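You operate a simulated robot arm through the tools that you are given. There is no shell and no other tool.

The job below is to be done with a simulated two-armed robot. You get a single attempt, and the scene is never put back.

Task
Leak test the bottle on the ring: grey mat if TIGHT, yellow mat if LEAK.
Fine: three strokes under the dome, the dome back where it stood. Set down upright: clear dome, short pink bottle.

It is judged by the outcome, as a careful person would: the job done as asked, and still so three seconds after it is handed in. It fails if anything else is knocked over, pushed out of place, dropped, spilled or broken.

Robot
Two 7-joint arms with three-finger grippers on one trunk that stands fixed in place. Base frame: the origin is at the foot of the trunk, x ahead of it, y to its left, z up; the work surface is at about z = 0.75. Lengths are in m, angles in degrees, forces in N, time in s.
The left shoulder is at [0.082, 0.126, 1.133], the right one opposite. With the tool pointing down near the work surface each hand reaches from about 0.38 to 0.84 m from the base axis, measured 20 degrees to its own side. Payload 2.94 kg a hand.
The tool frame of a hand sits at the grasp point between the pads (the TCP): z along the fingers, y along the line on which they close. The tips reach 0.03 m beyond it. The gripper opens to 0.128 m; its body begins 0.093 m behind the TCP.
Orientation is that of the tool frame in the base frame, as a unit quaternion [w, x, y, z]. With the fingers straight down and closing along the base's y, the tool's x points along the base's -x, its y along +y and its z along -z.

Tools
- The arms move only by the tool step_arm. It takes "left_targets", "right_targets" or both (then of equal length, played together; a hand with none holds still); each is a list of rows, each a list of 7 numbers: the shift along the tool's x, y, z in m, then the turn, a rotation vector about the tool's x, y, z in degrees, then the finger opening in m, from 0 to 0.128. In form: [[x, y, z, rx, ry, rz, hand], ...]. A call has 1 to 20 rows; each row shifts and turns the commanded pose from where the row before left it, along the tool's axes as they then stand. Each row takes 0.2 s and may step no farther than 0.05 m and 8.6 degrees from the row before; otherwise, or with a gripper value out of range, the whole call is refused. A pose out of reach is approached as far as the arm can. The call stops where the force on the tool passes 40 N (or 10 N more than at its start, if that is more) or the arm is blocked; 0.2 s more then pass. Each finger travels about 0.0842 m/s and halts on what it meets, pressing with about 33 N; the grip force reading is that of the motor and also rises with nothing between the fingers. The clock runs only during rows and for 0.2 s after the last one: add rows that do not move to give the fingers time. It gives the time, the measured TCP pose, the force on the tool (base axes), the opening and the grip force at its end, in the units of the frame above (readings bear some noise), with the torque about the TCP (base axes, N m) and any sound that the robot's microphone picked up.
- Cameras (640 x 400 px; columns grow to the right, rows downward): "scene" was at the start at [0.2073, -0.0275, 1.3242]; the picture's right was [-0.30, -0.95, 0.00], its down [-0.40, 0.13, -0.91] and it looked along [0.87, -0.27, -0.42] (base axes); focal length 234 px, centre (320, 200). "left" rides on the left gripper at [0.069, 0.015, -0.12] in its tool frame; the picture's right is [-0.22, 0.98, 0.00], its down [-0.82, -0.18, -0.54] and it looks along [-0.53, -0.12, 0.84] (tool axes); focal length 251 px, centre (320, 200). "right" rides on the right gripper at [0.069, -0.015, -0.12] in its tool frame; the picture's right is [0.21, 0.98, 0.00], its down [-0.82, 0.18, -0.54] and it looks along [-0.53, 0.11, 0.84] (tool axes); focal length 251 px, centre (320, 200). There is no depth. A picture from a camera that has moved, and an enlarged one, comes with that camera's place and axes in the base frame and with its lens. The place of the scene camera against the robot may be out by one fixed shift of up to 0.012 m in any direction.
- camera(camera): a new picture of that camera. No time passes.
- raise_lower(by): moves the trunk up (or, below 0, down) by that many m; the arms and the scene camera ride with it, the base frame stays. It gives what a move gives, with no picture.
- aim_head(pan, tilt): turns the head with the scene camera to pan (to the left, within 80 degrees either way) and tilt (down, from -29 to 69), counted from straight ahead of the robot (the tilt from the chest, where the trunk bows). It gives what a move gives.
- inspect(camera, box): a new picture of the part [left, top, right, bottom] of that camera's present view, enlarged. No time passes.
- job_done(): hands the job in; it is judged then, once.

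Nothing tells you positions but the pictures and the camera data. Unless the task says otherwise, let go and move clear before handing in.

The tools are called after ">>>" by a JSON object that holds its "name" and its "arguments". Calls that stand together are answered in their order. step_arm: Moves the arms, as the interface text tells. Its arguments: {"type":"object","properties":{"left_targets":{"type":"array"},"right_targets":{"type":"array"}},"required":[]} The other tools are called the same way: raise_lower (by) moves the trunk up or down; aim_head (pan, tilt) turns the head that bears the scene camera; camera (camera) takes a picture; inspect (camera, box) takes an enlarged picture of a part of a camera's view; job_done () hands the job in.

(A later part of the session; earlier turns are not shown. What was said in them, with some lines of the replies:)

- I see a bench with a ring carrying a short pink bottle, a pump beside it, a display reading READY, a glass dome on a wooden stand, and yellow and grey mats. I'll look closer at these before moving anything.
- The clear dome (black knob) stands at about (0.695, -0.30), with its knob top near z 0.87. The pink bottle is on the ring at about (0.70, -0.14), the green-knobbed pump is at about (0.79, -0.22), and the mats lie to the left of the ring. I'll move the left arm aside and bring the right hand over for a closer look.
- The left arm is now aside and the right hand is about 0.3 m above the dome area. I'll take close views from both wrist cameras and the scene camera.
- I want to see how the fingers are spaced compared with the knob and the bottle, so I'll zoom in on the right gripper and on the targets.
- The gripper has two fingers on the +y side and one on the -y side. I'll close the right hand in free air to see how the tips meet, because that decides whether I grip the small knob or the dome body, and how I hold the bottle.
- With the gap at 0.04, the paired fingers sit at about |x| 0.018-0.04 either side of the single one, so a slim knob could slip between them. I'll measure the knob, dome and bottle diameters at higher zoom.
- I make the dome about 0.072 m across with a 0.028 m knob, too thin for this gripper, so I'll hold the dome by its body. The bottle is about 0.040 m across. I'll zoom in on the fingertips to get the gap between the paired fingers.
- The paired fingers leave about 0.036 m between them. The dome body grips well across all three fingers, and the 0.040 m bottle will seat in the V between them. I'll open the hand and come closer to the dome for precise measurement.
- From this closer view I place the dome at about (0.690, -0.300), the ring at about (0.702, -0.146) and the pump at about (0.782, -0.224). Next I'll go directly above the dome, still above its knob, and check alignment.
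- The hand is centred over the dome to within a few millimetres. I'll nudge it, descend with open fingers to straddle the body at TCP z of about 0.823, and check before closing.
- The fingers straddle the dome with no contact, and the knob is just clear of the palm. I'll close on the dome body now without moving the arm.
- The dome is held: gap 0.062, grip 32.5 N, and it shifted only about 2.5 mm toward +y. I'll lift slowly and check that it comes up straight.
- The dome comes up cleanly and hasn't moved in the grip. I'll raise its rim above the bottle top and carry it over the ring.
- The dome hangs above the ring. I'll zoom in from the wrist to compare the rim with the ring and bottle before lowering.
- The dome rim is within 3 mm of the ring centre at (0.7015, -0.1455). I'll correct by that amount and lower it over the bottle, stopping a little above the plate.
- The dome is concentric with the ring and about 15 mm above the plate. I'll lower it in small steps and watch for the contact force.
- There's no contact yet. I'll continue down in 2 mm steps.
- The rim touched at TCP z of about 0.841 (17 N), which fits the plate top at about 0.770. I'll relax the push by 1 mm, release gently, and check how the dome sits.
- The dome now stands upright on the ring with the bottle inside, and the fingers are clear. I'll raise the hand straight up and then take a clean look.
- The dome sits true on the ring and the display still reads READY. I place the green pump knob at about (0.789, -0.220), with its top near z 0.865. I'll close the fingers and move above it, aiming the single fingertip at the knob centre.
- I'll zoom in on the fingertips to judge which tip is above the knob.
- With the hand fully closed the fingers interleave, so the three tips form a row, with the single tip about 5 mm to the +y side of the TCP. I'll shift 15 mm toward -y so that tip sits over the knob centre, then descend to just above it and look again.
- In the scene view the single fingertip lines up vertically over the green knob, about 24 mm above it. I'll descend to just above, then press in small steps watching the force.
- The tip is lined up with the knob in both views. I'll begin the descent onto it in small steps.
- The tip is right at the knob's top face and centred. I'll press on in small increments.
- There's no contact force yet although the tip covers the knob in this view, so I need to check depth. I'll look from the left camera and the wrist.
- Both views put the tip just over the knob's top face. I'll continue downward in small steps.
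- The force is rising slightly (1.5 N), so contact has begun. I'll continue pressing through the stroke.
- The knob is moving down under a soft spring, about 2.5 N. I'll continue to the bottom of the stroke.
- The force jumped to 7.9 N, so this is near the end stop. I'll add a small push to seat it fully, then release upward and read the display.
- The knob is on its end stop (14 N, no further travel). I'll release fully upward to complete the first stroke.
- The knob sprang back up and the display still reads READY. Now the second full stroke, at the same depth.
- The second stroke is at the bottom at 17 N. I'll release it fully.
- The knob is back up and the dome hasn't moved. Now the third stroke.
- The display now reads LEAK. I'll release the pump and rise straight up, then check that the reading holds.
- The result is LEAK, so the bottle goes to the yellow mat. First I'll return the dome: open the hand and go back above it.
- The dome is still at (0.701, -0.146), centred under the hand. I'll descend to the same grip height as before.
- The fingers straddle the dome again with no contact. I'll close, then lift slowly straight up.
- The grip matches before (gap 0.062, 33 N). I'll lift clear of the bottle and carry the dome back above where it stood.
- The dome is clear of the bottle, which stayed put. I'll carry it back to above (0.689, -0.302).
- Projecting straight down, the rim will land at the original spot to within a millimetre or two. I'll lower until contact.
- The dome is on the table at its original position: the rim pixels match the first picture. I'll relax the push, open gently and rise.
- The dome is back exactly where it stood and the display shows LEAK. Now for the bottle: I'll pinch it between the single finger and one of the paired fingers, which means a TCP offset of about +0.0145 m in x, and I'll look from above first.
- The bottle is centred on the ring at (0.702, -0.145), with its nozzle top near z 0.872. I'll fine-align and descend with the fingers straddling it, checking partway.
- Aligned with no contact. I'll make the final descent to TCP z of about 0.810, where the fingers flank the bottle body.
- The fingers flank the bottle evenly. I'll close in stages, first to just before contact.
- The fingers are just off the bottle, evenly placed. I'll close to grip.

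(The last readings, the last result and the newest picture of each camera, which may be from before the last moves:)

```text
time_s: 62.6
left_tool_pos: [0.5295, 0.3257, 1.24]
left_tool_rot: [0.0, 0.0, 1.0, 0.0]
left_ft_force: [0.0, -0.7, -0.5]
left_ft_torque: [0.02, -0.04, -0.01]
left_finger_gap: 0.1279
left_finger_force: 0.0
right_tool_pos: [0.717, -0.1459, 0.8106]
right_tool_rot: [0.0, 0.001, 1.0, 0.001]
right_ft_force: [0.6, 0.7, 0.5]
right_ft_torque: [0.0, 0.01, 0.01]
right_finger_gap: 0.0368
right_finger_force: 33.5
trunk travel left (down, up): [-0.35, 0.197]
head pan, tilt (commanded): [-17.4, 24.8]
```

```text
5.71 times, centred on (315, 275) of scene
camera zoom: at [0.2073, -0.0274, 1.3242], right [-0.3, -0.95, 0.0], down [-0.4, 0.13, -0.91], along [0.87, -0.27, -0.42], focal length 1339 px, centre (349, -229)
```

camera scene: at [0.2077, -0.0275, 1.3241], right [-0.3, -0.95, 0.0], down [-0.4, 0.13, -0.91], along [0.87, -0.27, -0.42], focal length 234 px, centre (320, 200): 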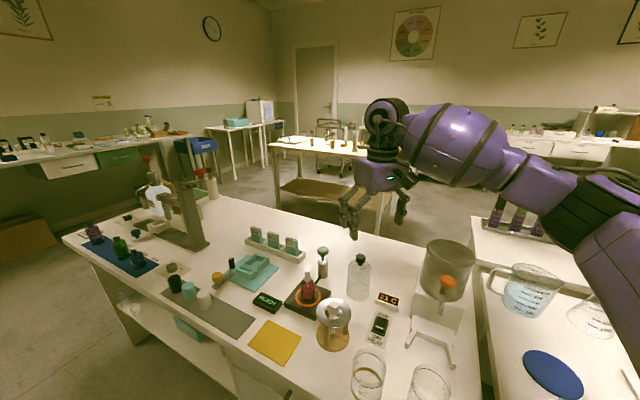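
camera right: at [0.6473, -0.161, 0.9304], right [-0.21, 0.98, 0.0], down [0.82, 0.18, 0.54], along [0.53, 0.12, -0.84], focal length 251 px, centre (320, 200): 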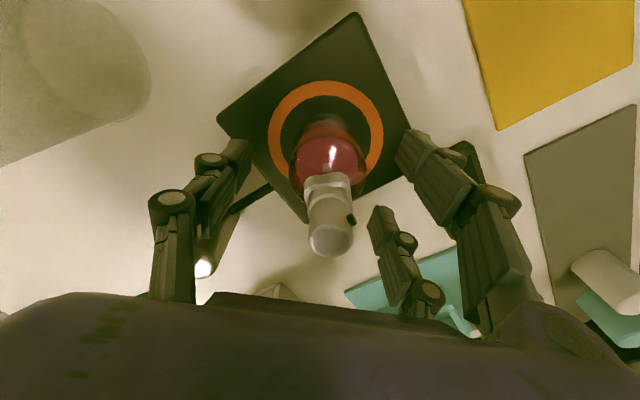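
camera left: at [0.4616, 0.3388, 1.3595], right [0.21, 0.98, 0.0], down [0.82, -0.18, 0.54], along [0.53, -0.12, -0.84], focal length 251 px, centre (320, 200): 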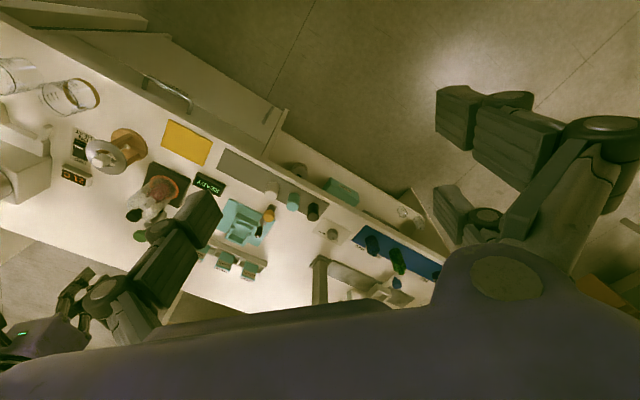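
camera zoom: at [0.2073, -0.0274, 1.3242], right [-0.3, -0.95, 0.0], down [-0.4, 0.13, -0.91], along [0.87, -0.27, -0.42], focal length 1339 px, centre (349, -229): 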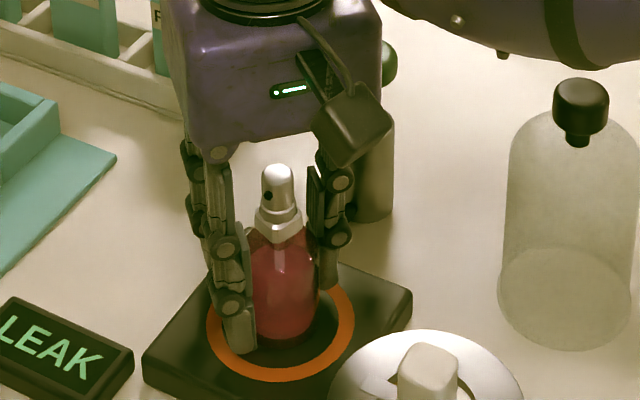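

The grip is firm: gap 0.037 on the bottle at 33 N, and the bottle is upright. I'll try a small lift to confirm the hold.

>>> {"name": "step_arm", "arguments": {"right_targets": [[0, 0, -0.002, 0, 0, 0, 0.025], [0, 0, -0.004, 0, 0, 0, 0.025], [0, 0, -0.006, 0, 0, 0, 0.025], [0, 0, 0, 0, 0, 0, 0.025]]}}

>>> {"name": "inspect", "arguments": {"camera": "right", "box": [220, 70, 440, 290]}}

>>> {"name": "inspect", "arguments": {"camera": "scene", "box": [285, 240, 345, 310]}}

```text
time_s: 63.6
left_tool_pos: [0.5306, 0.3242, 1.2391]
left_tool_rot: [0.0, -0.001, 1.0, 0.0]
left_ft_force: [0.2, 0.9, -0.9]
left_ft_torque: [0.02, 0.05, 0.0]
left_finger_gap: 0.1277
left_finger_force: 0.0
right_tool_pos: [0.7163, -0.1459, 0.8235]
right_tool_rot: [0.0, 0.0, 1.0, 0.001]
right_ft_force: [0.3, -0.1, -1.6]
right_ft_torque: [0.01, 0.01, 0.0]
right_finger_gap: 0.0365
right_finger_force: 32.7
trunk travel left (down, up): [-0.35, 0.197]
head pan, tilt (commanded): [-17.4, 24.8]
```

```text
1.82 times, centred on (330, 180) of right
camera zoom: at [0.648, -0.1609, 0.9442], right [-0.21, 0.98, 0.0], down [0.82, 0.18, 0.54], along [0.53, 0.12, -0.84], focal length 457 px, centre (302, 236)
```

zoom: 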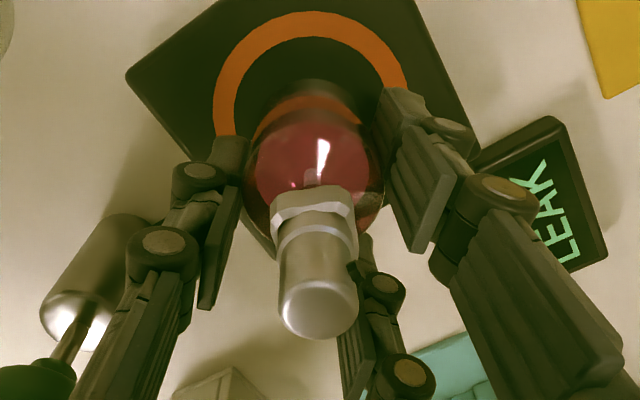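

```text
5.71 times, centred on (315, 275) of scene
camera zoom: at [0.2075, -0.0275, 1.3241], right [-0.3, -0.95, 0.0], down [-0.4, 0.13, -0.91], along [0.87, -0.27, -0.42], focal length 1339 px, centre (349, -229)
```

zoom: 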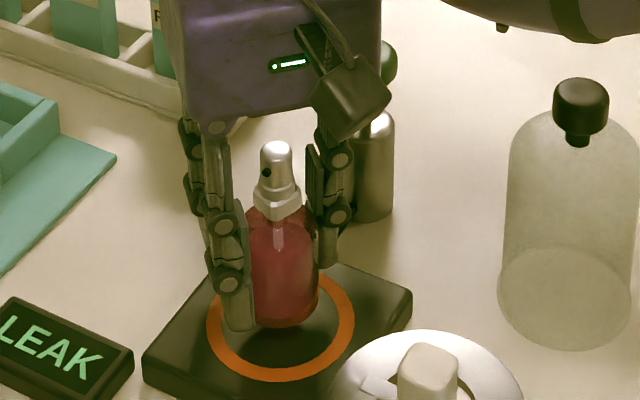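

The bottle is held firmly and upright. I'll lift it higher and carry it over to the yellow mat, centred at about (0.608, -0.037).

>>> {"name": "step_arm", "arguments": {"right_targets": [[0, 0, -0.015, 0, 0, 0, 0.025], [0, 0, -0.025, 0, 0, 0, 0.025], [0, 0, -0.025, 0, 0, 0, 0.025], [0, 0, -0.015, 0, 0, 0, 0.025], [0.006, 0.008, 0, 0, 0, 0, 0.025], [0.014, 0.016, 0, 0, 0, 0, 0.025], [0.018, 0.02, 0, 0, 0, 0, 0.025], [0.018, 0.02, 0, 0, 0, 0, 0.025], [0.018, 0.02, 0, 0, 0, 0, 0.025], [0.014, 0.016, 0, 0, 0, 0, 0.025], [0.0063, 0.008, 0, 0, 0, 0, 0.025], [0, 0, 0, 0, 0, 0, 0.025]]}}

>>> {"name": "camera", "arguments": {"camera": "right"}}

>>> {"name": "camera", "arguments": {"camera": "scene"}}

>>> {"name": "inspect", "arguments": {"camera": "left", "box": [60, 90, 280, 240]}}

```text
time_s: 66.2
left_tool_pos: [0.5303, 0.3252, 1.2409]
left_tool_rot: [0.0, 0.0, 1.0, -0.001]
left_ft_force: [0.0, 0.4, -0.7]
left_ft_torque: [0.0, -0.01, -0.03]
left_finger_gap: 0.1279
left_finger_force: 0.0
right_tool_pos: [0.6215, -0.0388, 0.9061]
right_tool_rot: [0.001, 0.0, 1.0, 0.001]
right_ft_force: [0.7, -0.8, -0.8]
right_ft_torque: [0.02, -0.02, 0.01]
right_finger_gap: 0.0367
right_finger_force: 33.7
trunk travel left (down, up): [-0.35, 0.197]
head pan, tilt (commanded): [-17.4, 24.8]
```

```text
taken
camera right: at [0.5527, -0.0528, 1.026], right [-0.21, 0.98, 0.0], down [0.82, 0.18, 0.54], along [0.53, 0.12, -0.84], focal length 251 px, centre (320, 200)
```

right: 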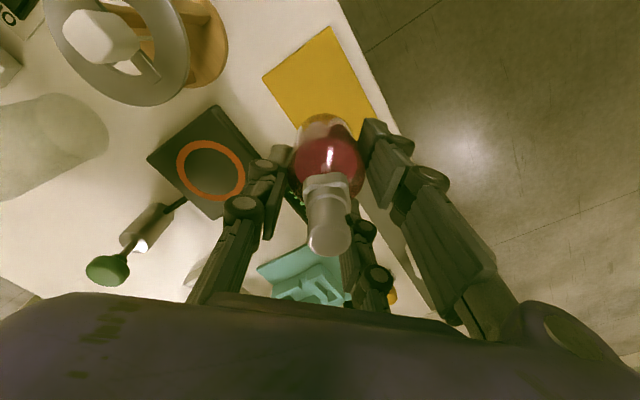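

```text
taken
camera scene: at [0.2075, -0.0275, 1.3241], right [-0.3, -0.95, 0.0], down [-0.4, 0.13, -0.91], along [0.87, -0.27, -0.42], focal length 234 px, centre (320, 200)
```

scene: 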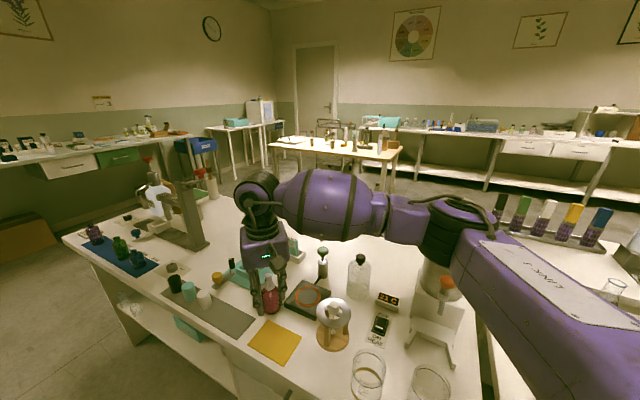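

```text
2.67 times, centred on (170, 165) of left
camera zoom: at [0.4619, 0.3388, 1.3594], right [0.21, 0.98, 0.0], down [0.82, -0.18, 0.54], along [0.53, -0.12, -0.84], focal length 670 px, centre (720, 293)
```

zoom: 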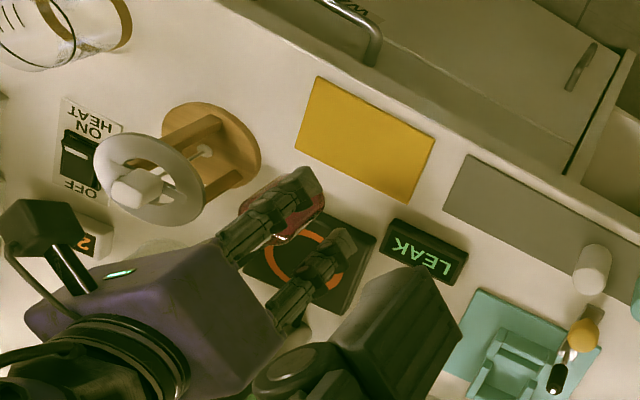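

The bottle hangs upright over the yellow mat; I make its base centre about (0.6075, -0.0375). I'll lower it to just above the mat.

>>> {"name": "step_arm", "arguments": {"right_targets": [[0, 0, 0.02, 0, 0, 0, 0.025], [0, 0, 0.025, 0, 0, 0, 0.025], [0, 0, 0.025, 0, 0, 0, 0.025], [0, 0, 0.02, 0, 0, 0, 0.025], [0, 0, 0.01, 0, 0, 0, 0.025], [0, 0, 0, 0, 0, 0, 0.025]]}}

>>> {"name": "inspect", "arguments": {"camera": "right", "box": [220, 30, 440, 280]}}

>>> {"name": "inspect", "arguments": {"camera": "scene", "box": [230, 240, 350, 370]}}

>>> {"name": "inspect", "arguments": {"camera": "left", "box": [120, 90, 260, 200]}}

```text
time_s: 67.6
left_tool_pos: [0.5297, 0.3244, 1.2395]
left_tool_rot: [0.0, -0.001, 1.0, 0.0]
left_ft_force: [0.1, 0.5, 0.0]
left_ft_torque: [0.01, 0.03, 0.0]
left_finger_gap: 0.128
left_finger_force: 0.0
right_tool_pos: [0.6225, -0.0369, 0.8062]
right_tool_rot: [0.0, 0.0, 1.0, 0.0]
right_ft_force: [0.6, -0.5, -2.0]
right_ft_torque: [-0.01, 0.02, -0.02]
right_finger_gap: 0.0366
right_finger_force: 33.0
trunk travel left (down, up): [-0.35, 0.197]
head pan, tilt (commanded): [-17.4, 24.8]
```

```text
1.60 times, centred on (330, 155) of right
camera zoom: at [0.5535, -0.0526, 0.9264], right [-0.21, 0.98, 0.0], down [0.82, 0.18, 0.54], along [0.53, 0.12, -0.84], focal length 402 px, centre (304, 272)
```

zoom: 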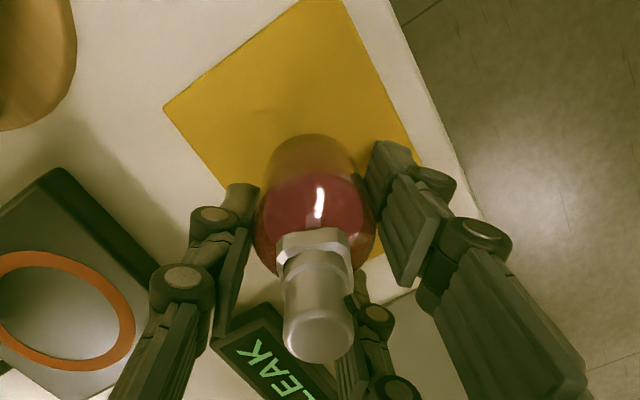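

```text
3.08 times, centred on (290, 305) of scene
camera zoom: at [0.2075, -0.0274, 1.3241], right [-0.3, -0.95, 0.0], down [-0.4, 0.13, -0.91], along [0.87, -0.27, -0.42], focal length 721 px, centre (412, -123)
```

zoom: 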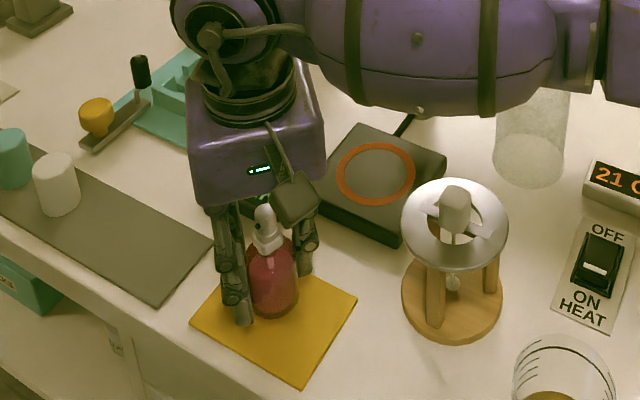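

```text
3.64 times, centred on (190, 145) of left
camera zoom: at [0.4619, 0.3388, 1.3594], right [0.21, 0.98, 0.0], down [0.82, -0.18, 0.54], along [0.53, -0.12, -0.84], focal length 914 px, centre (793, 400)
```

zoom: 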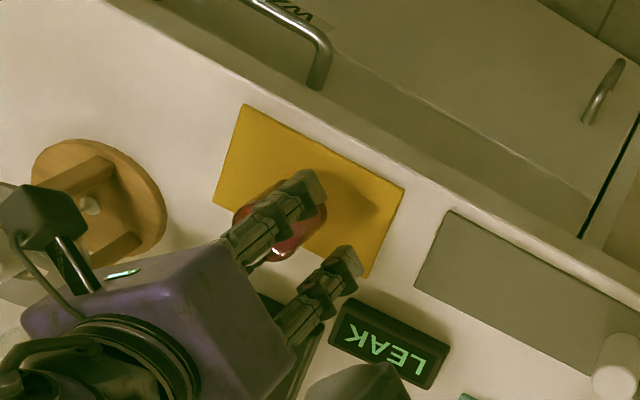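

The bottle is upright about 14 mm above the middle of the yellow mat. I'll lower it gently to contact.

>>> {"name": "step_arm", "arguments": {"right_targets": [[0, 0, 0.005, 0, 0, 0, 0.025], [0, 0, 0.004, 0, 0, 0, 0.025], [0, 0, 0, 0, 0, 0, 0.025]]}}

>>> {"name": "step_arm", "arguments": {"right_targets": [[0, 0, 0.002, 0, 0, 0, 0.025], [0, 0, 0, 0, 0, 0, 0.025]]}}

>>> {"name": "step_arm", "arguments": {"right_targets": [[0, 0, 0.0015, 0, 0, 0, 0.025], [0, 0, 0, 0, 0, 0, 0.025]]}}

```text
time_s: 68.4
left_tool_pos: [0.5295, 0.3255, 1.2407]
left_tool_rot: [0.0, 0.0, 1.0, 0.0]
left_ft_force: [0.1, 0.6, -0.1]
left_ft_torque: [-0.04, -0.02, -0.03]
left_finger_gap: 0.1281
left_finger_force: 0.0
right_tool_pos: [0.6234, -0.0373, 0.7981]
right_tool_rot: [0.0, 0.001, 1.0, 0.001]
right_ft_force: [-0.5, -0.2, -0.7]
right_ft_torque: [0.0, -0.01, 0.04]
right_finger_gap: 0.0366
right_finger_force: 33.0
trunk travel left (down, up): [-0.35, 0.197]
head pan, tilt (commanded): [-17.4, 24.8]
```

```text
time_s: 69.0
left_tool_pos: [0.5306, 0.3244, 1.2404]
left_tool_rot: [0.001, -0.001, 1.0, 0.0]
left_ft_force: [-0.3, -0.4, 0.4]
left_ft_torque: [0.01, -0.02, -0.02]
left_finger_gap: 0.1279
left_finger_force: 0.2
right_tool_pos: [0.6213, -0.0366, 0.7956]
right_tool_rot: [0.0, 0.001, 1.0, 0.0]
right_ft_force: [0.7, -0.1, -1.3]
right_ft_torque: [-0.02, -0.03, 0.0]
right_finger_gap: 0.0364
right_finger_force: 32.8
trunk travel left (down, up): [-0.35, 0.197]
head pan, tilt (commanded): [-17.4, 24.8]
```

```text
time_s: 69.6
left_tool_pos: [0.5304, 0.3249, 1.2407]
left_tool_rot: [0.001, 0.0, 1.0, 0.0]
left_ft_force: [-0.1, -0.4, 0.3]
left_ft_torque: [0.0, 0.01, 0.05]
left_finger_gap: 0.1281
left_finger_force: 0.1
right_tool_pos: [0.6218, -0.0374, 0.7944]
right_tool_rot: [0.002, 0.001, 1.0, 0.001]
right_ft_force: [2.3, 0.7, 8.8]
right_ft_torque: [-0.09, 0.17, 0.05]
right_finger_gap: 0.0367
right_finger_force: 33.1
trunk travel left (down, up): [-0.35, 0.197]
head pan, tilt (commanded): [-17.4, 24.8]
```

The bottle has touched down on the mat (8.8 N at the expected height). I'll take a quick look before releasing.

>>> {"name": "inspect", "arguments": {"camera": "scene", "box": [245, 270, 315, 350]}}

>>> {"name": "inspect", "arguments": {"camera": "right", "box": [220, 30, 440, 280]}}

```text
5.00 times, centred on (280, 310) of scene
camera zoom: at [0.2068, -0.0274, 1.3243], right [-0.3, -0.95, 0.0], down [-0.4, 0.13, -0.91], along [0.87, -0.27, -0.42], focal length 1172 px, centre (520, -350)
```

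zoom: 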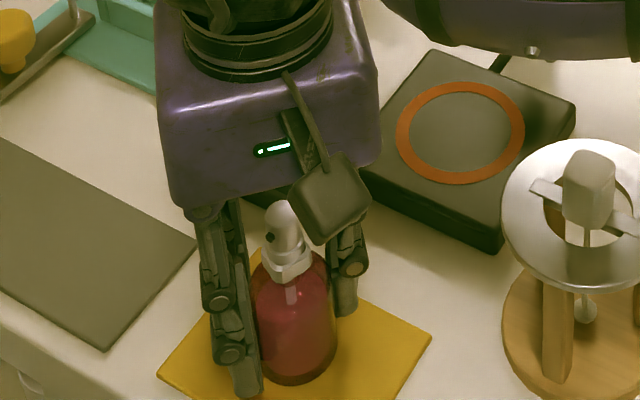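

```text
1.60 times, centred on (330, 155) of right
camera zoom: at [0.5526, -0.0522, 0.9145], right [-0.21, 0.98, 0.0], down [0.82, 0.18, 0.54], along [0.53, 0.12, -0.84], focal length 402 px, centre (304, 272)
```

zoom: 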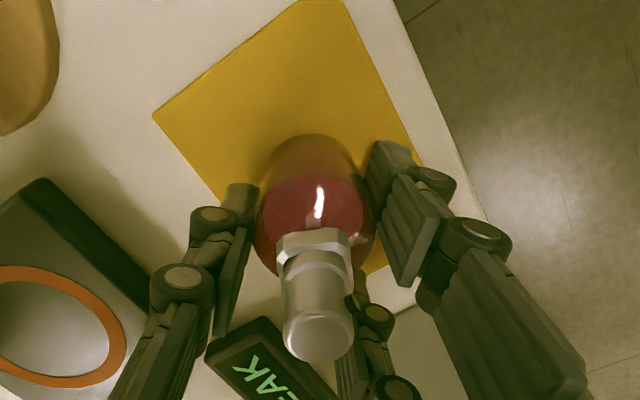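

The bottle stands upright in the middle of the mat. I'll relax the push slightly, open in small steps, and check.

>>> {"name": "step_arm", "arguments": {"right_targets": [[0, 0, -0.0007, 0, 0, 0, 0.025], [0, 0, 0, 0, 0, 0, 0.034], [0, 0, 0, 0, 0, 0, 0.038], [0, 0, 0, 0, 0, 0, 0.042], [0, 0, 0, 0, 0, 0, 0.05], [0, 0, 0, 0, 0, 0, 0.06], [0, 0, 0, 0, 0, 0, 0.072], [0, 0, 0, 0, 0, 0, 0.08], [0, 0, 0, 0, 0, 0, 0.08]]}}

>>> {"name": "inspect", "arguments": {"camera": "scene", "box": [245, 270, 315, 350]}}

>>> {"name": "inspect", "arguments": {"camera": "right", "box": [200, 30, 460, 300]}}

```text
time_s: 71.6
left_tool_pos: [0.5315, 0.3241, 1.2415]
left_tool_rot: [0.0, -0.001, 1.0, 0.0]
left_ft_force: [-1.1, 0.0, -0.6]
left_ft_torque: [-0.01, -0.02, 0.0]
left_finger_gap: 0.1279
left_finger_force: 0.2
right_tool_pos: [0.6213, -0.038, 0.7932]
right_tool_rot: [0.001, 0.0, 1.0, 0.001]
right_ft_force: [-0.4, 1.4, -1.5]
right_ft_torque: [0.0, -0.01, 0.02]
right_finger_gap: 0.0799
right_finger_force: 0.0
trunk travel left (down, up): [-0.35, 0.197]
head pan, tilt (commanded): [-17.4, 24.8]
```

```text
5.00 times, centred on (280, 310) of scene
camera zoom: at [0.2074, -0.0275, 1.3242], right [-0.3, -0.95, 0.0], down [-0.4, 0.13, -0.91], along [0.87, -0.27, -0.42], focal length 1172 px, centre (520, -350)
```

zoom: 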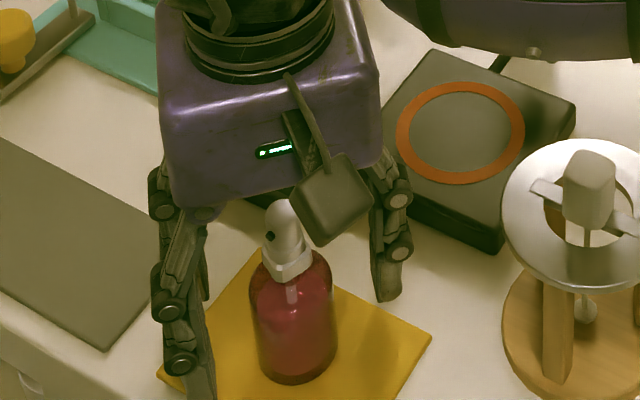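

```text
1.48 times, centred on (330, 165) of right
camera zoom: at [0.5527, -0.0529, 0.9135], right [-0.21, 0.98, 0.0], down [0.82, 0.18, 0.54], along [0.53, 0.12, -0.84], focal length 372 px, centre (305, 252)
```

zoom: 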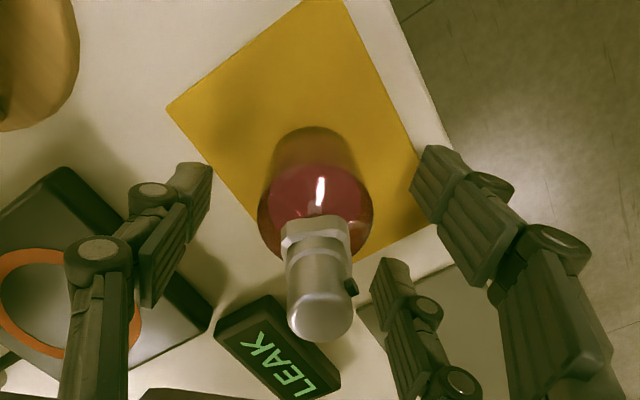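

The bottle is free and standing. I'll raise the hand straight up and back away to the side.

>>> {"name": "step_arm", "arguments": {"right_targets": [[0, 0, -0.01, 0, 0, 0, 0.08], [0, 0, -0.02, 0, 0, 0, 0.08], [0, 0, -0.03, 0, 0, 0, 0.08], [0, 0, -0.03, 0, 0, 0, 0.08], [0, 0, -0.04, 0, 0, 0, 0.08], [0, 0, -0.04, 0, 0, 0, 0.08], [0, 0, -0.04, 0, 0, 0, 0.08], [0, 0, -0.04, 0, 0, 0, 0.08], [0, 0, -0.04, 0, 0, 0, 0.08], [0.02, -0.04, -0.02, 0, 0, 0, 0.08], [0.02, -0.045, 0, 0, 0, 0, 0.08], [0.02, -0.045, 0, 0, 0, 0, 0.08], [0.02, -0.045, 0, 0, 0, 0, 0.08], [0.02, -0.03, 0, 0, 0, 0, 0.08], [0, 0, 0, 0, 0, 0, 0.08]]}}

>>> {"name": "camera", "arguments": {"camera": "scene"}}

>>> {"name": "inspect", "arguments": {"camera": "scene", "box": [220, 220, 420, 370]}}

>>> {"name": "camera", "arguments": {"camera": "right"}}

>>> {"name": "inspect", "arguments": {"camera": "left", "box": [50, 90, 350, 290]}}

```text
time_s: 74.8
left_tool_pos: [0.5296, 0.3251, 1.2397]
left_tool_rot: [-0.001, -0.001, 1.0, -0.001]
left_ft_force: [-0.8, 0.9, 0.8]
left_ft_torque: [-0.01, -0.01, -0.04]
left_finger_gap: 0.1279
left_finger_force: 0.2
right_tool_pos: [0.5229, -0.2405, 1.1026]
right_tool_rot: [0.0, 0.0, 1.0, 0.0]
right_ft_force: [0.4, -0.6, 1.1]
right_ft_torque: [0.02, -0.03, 0.02]
right_finger_gap: 0.0801
right_finger_force: 0.0
trunk travel left (down, up): [-0.35, 0.197]
head pan, tilt (commanded): [-17.4, 24.8]
```

```text
taken
camera scene: at [0.2079, -0.0272, 1.3241], right [-0.3, -0.95, 0.0], down [-0.4, 0.12, -0.91], along [0.87, -0.27, -0.42], focal length 234 px, centre (320, 200)
```

scene: 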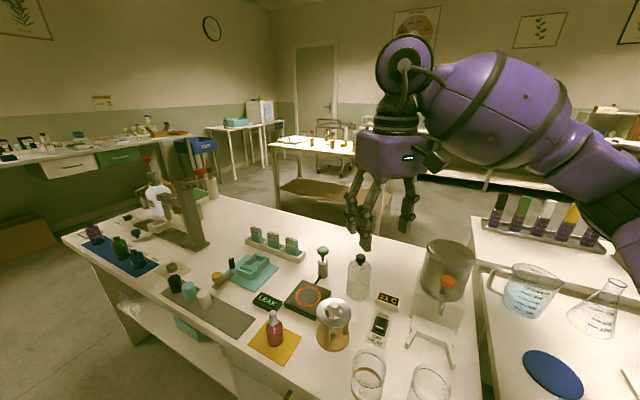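

```text
2.67 times, centred on (320, 295) of scene
camera zoom: at [0.2079, -0.0272, 1.3241], right [-0.3, -0.95, 0.0], down [-0.4, 0.12, -0.91], along [0.87, -0.27, -0.42], focal length 625 px, centre (320, -53)
```

zoom: 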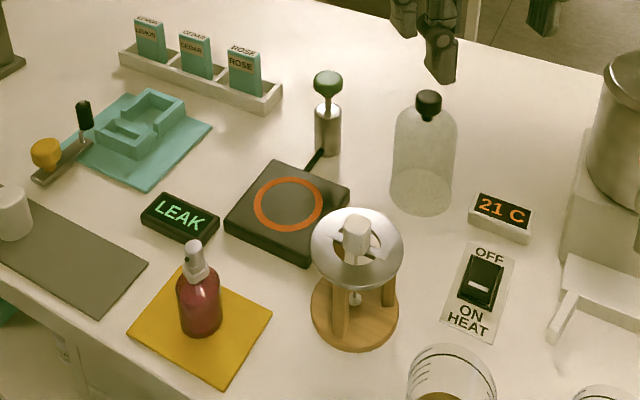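

```text
taken
camera right: at [0.4534, -0.2554, 1.2221], right [-0.21, 0.98, 0.0], down [0.82, 0.18, 0.54], along [0.53, 0.12, -0.84], focal length 251 px, centre (320, 200)
```

right: 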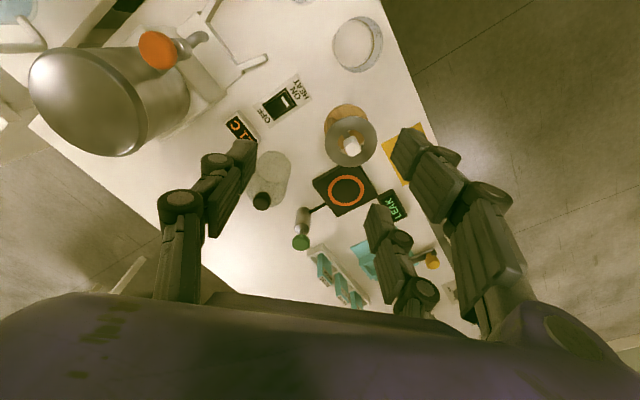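

```text
2.00 times, centred on (200, 190) of left
camera zoom: at [0.4624, 0.3391, 1.3591], right [0.21, 0.98, 0.0], down [0.82, -0.18, 0.54], along [0.53, -0.12, -0.84], focal length 503 px, centre (560, 220)
```

zoom: 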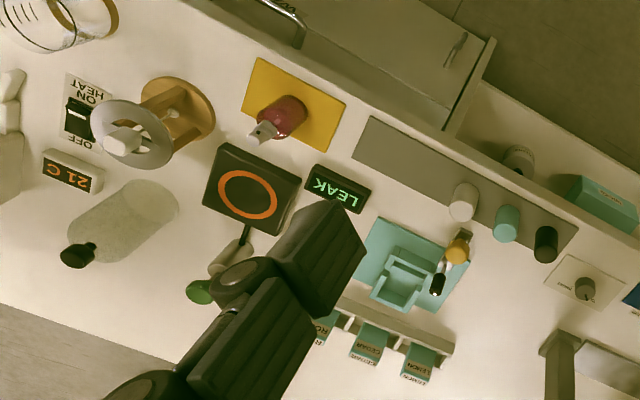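

The bottle stands upright on the yellow mat, matching the LEAK reading after three strokes. The dome is back where it stood, nothing else has moved, and both hands are clear, so I'm handing the job in.

>>> {"name": "job_done", "arguments": {}}

```text
The job is handed in.
```

The leak test came out as LEAK, so the short pink bottle now stands upright on the yellow mat.

- **Test:** I set the clear dome over the bottle on the ring and gave the pump three full strokes. The display stayed at READY through the first two strokes. It changed to LEAK on the third and still read LEAK at the end.
- **Dome:** it is back upright where it stood, matching the first pictures to within a millimetre or two.
- **Everything else:** in the final pictures nothing else was moved, dropped or spilled. Both hands were clear when I handed the job in.
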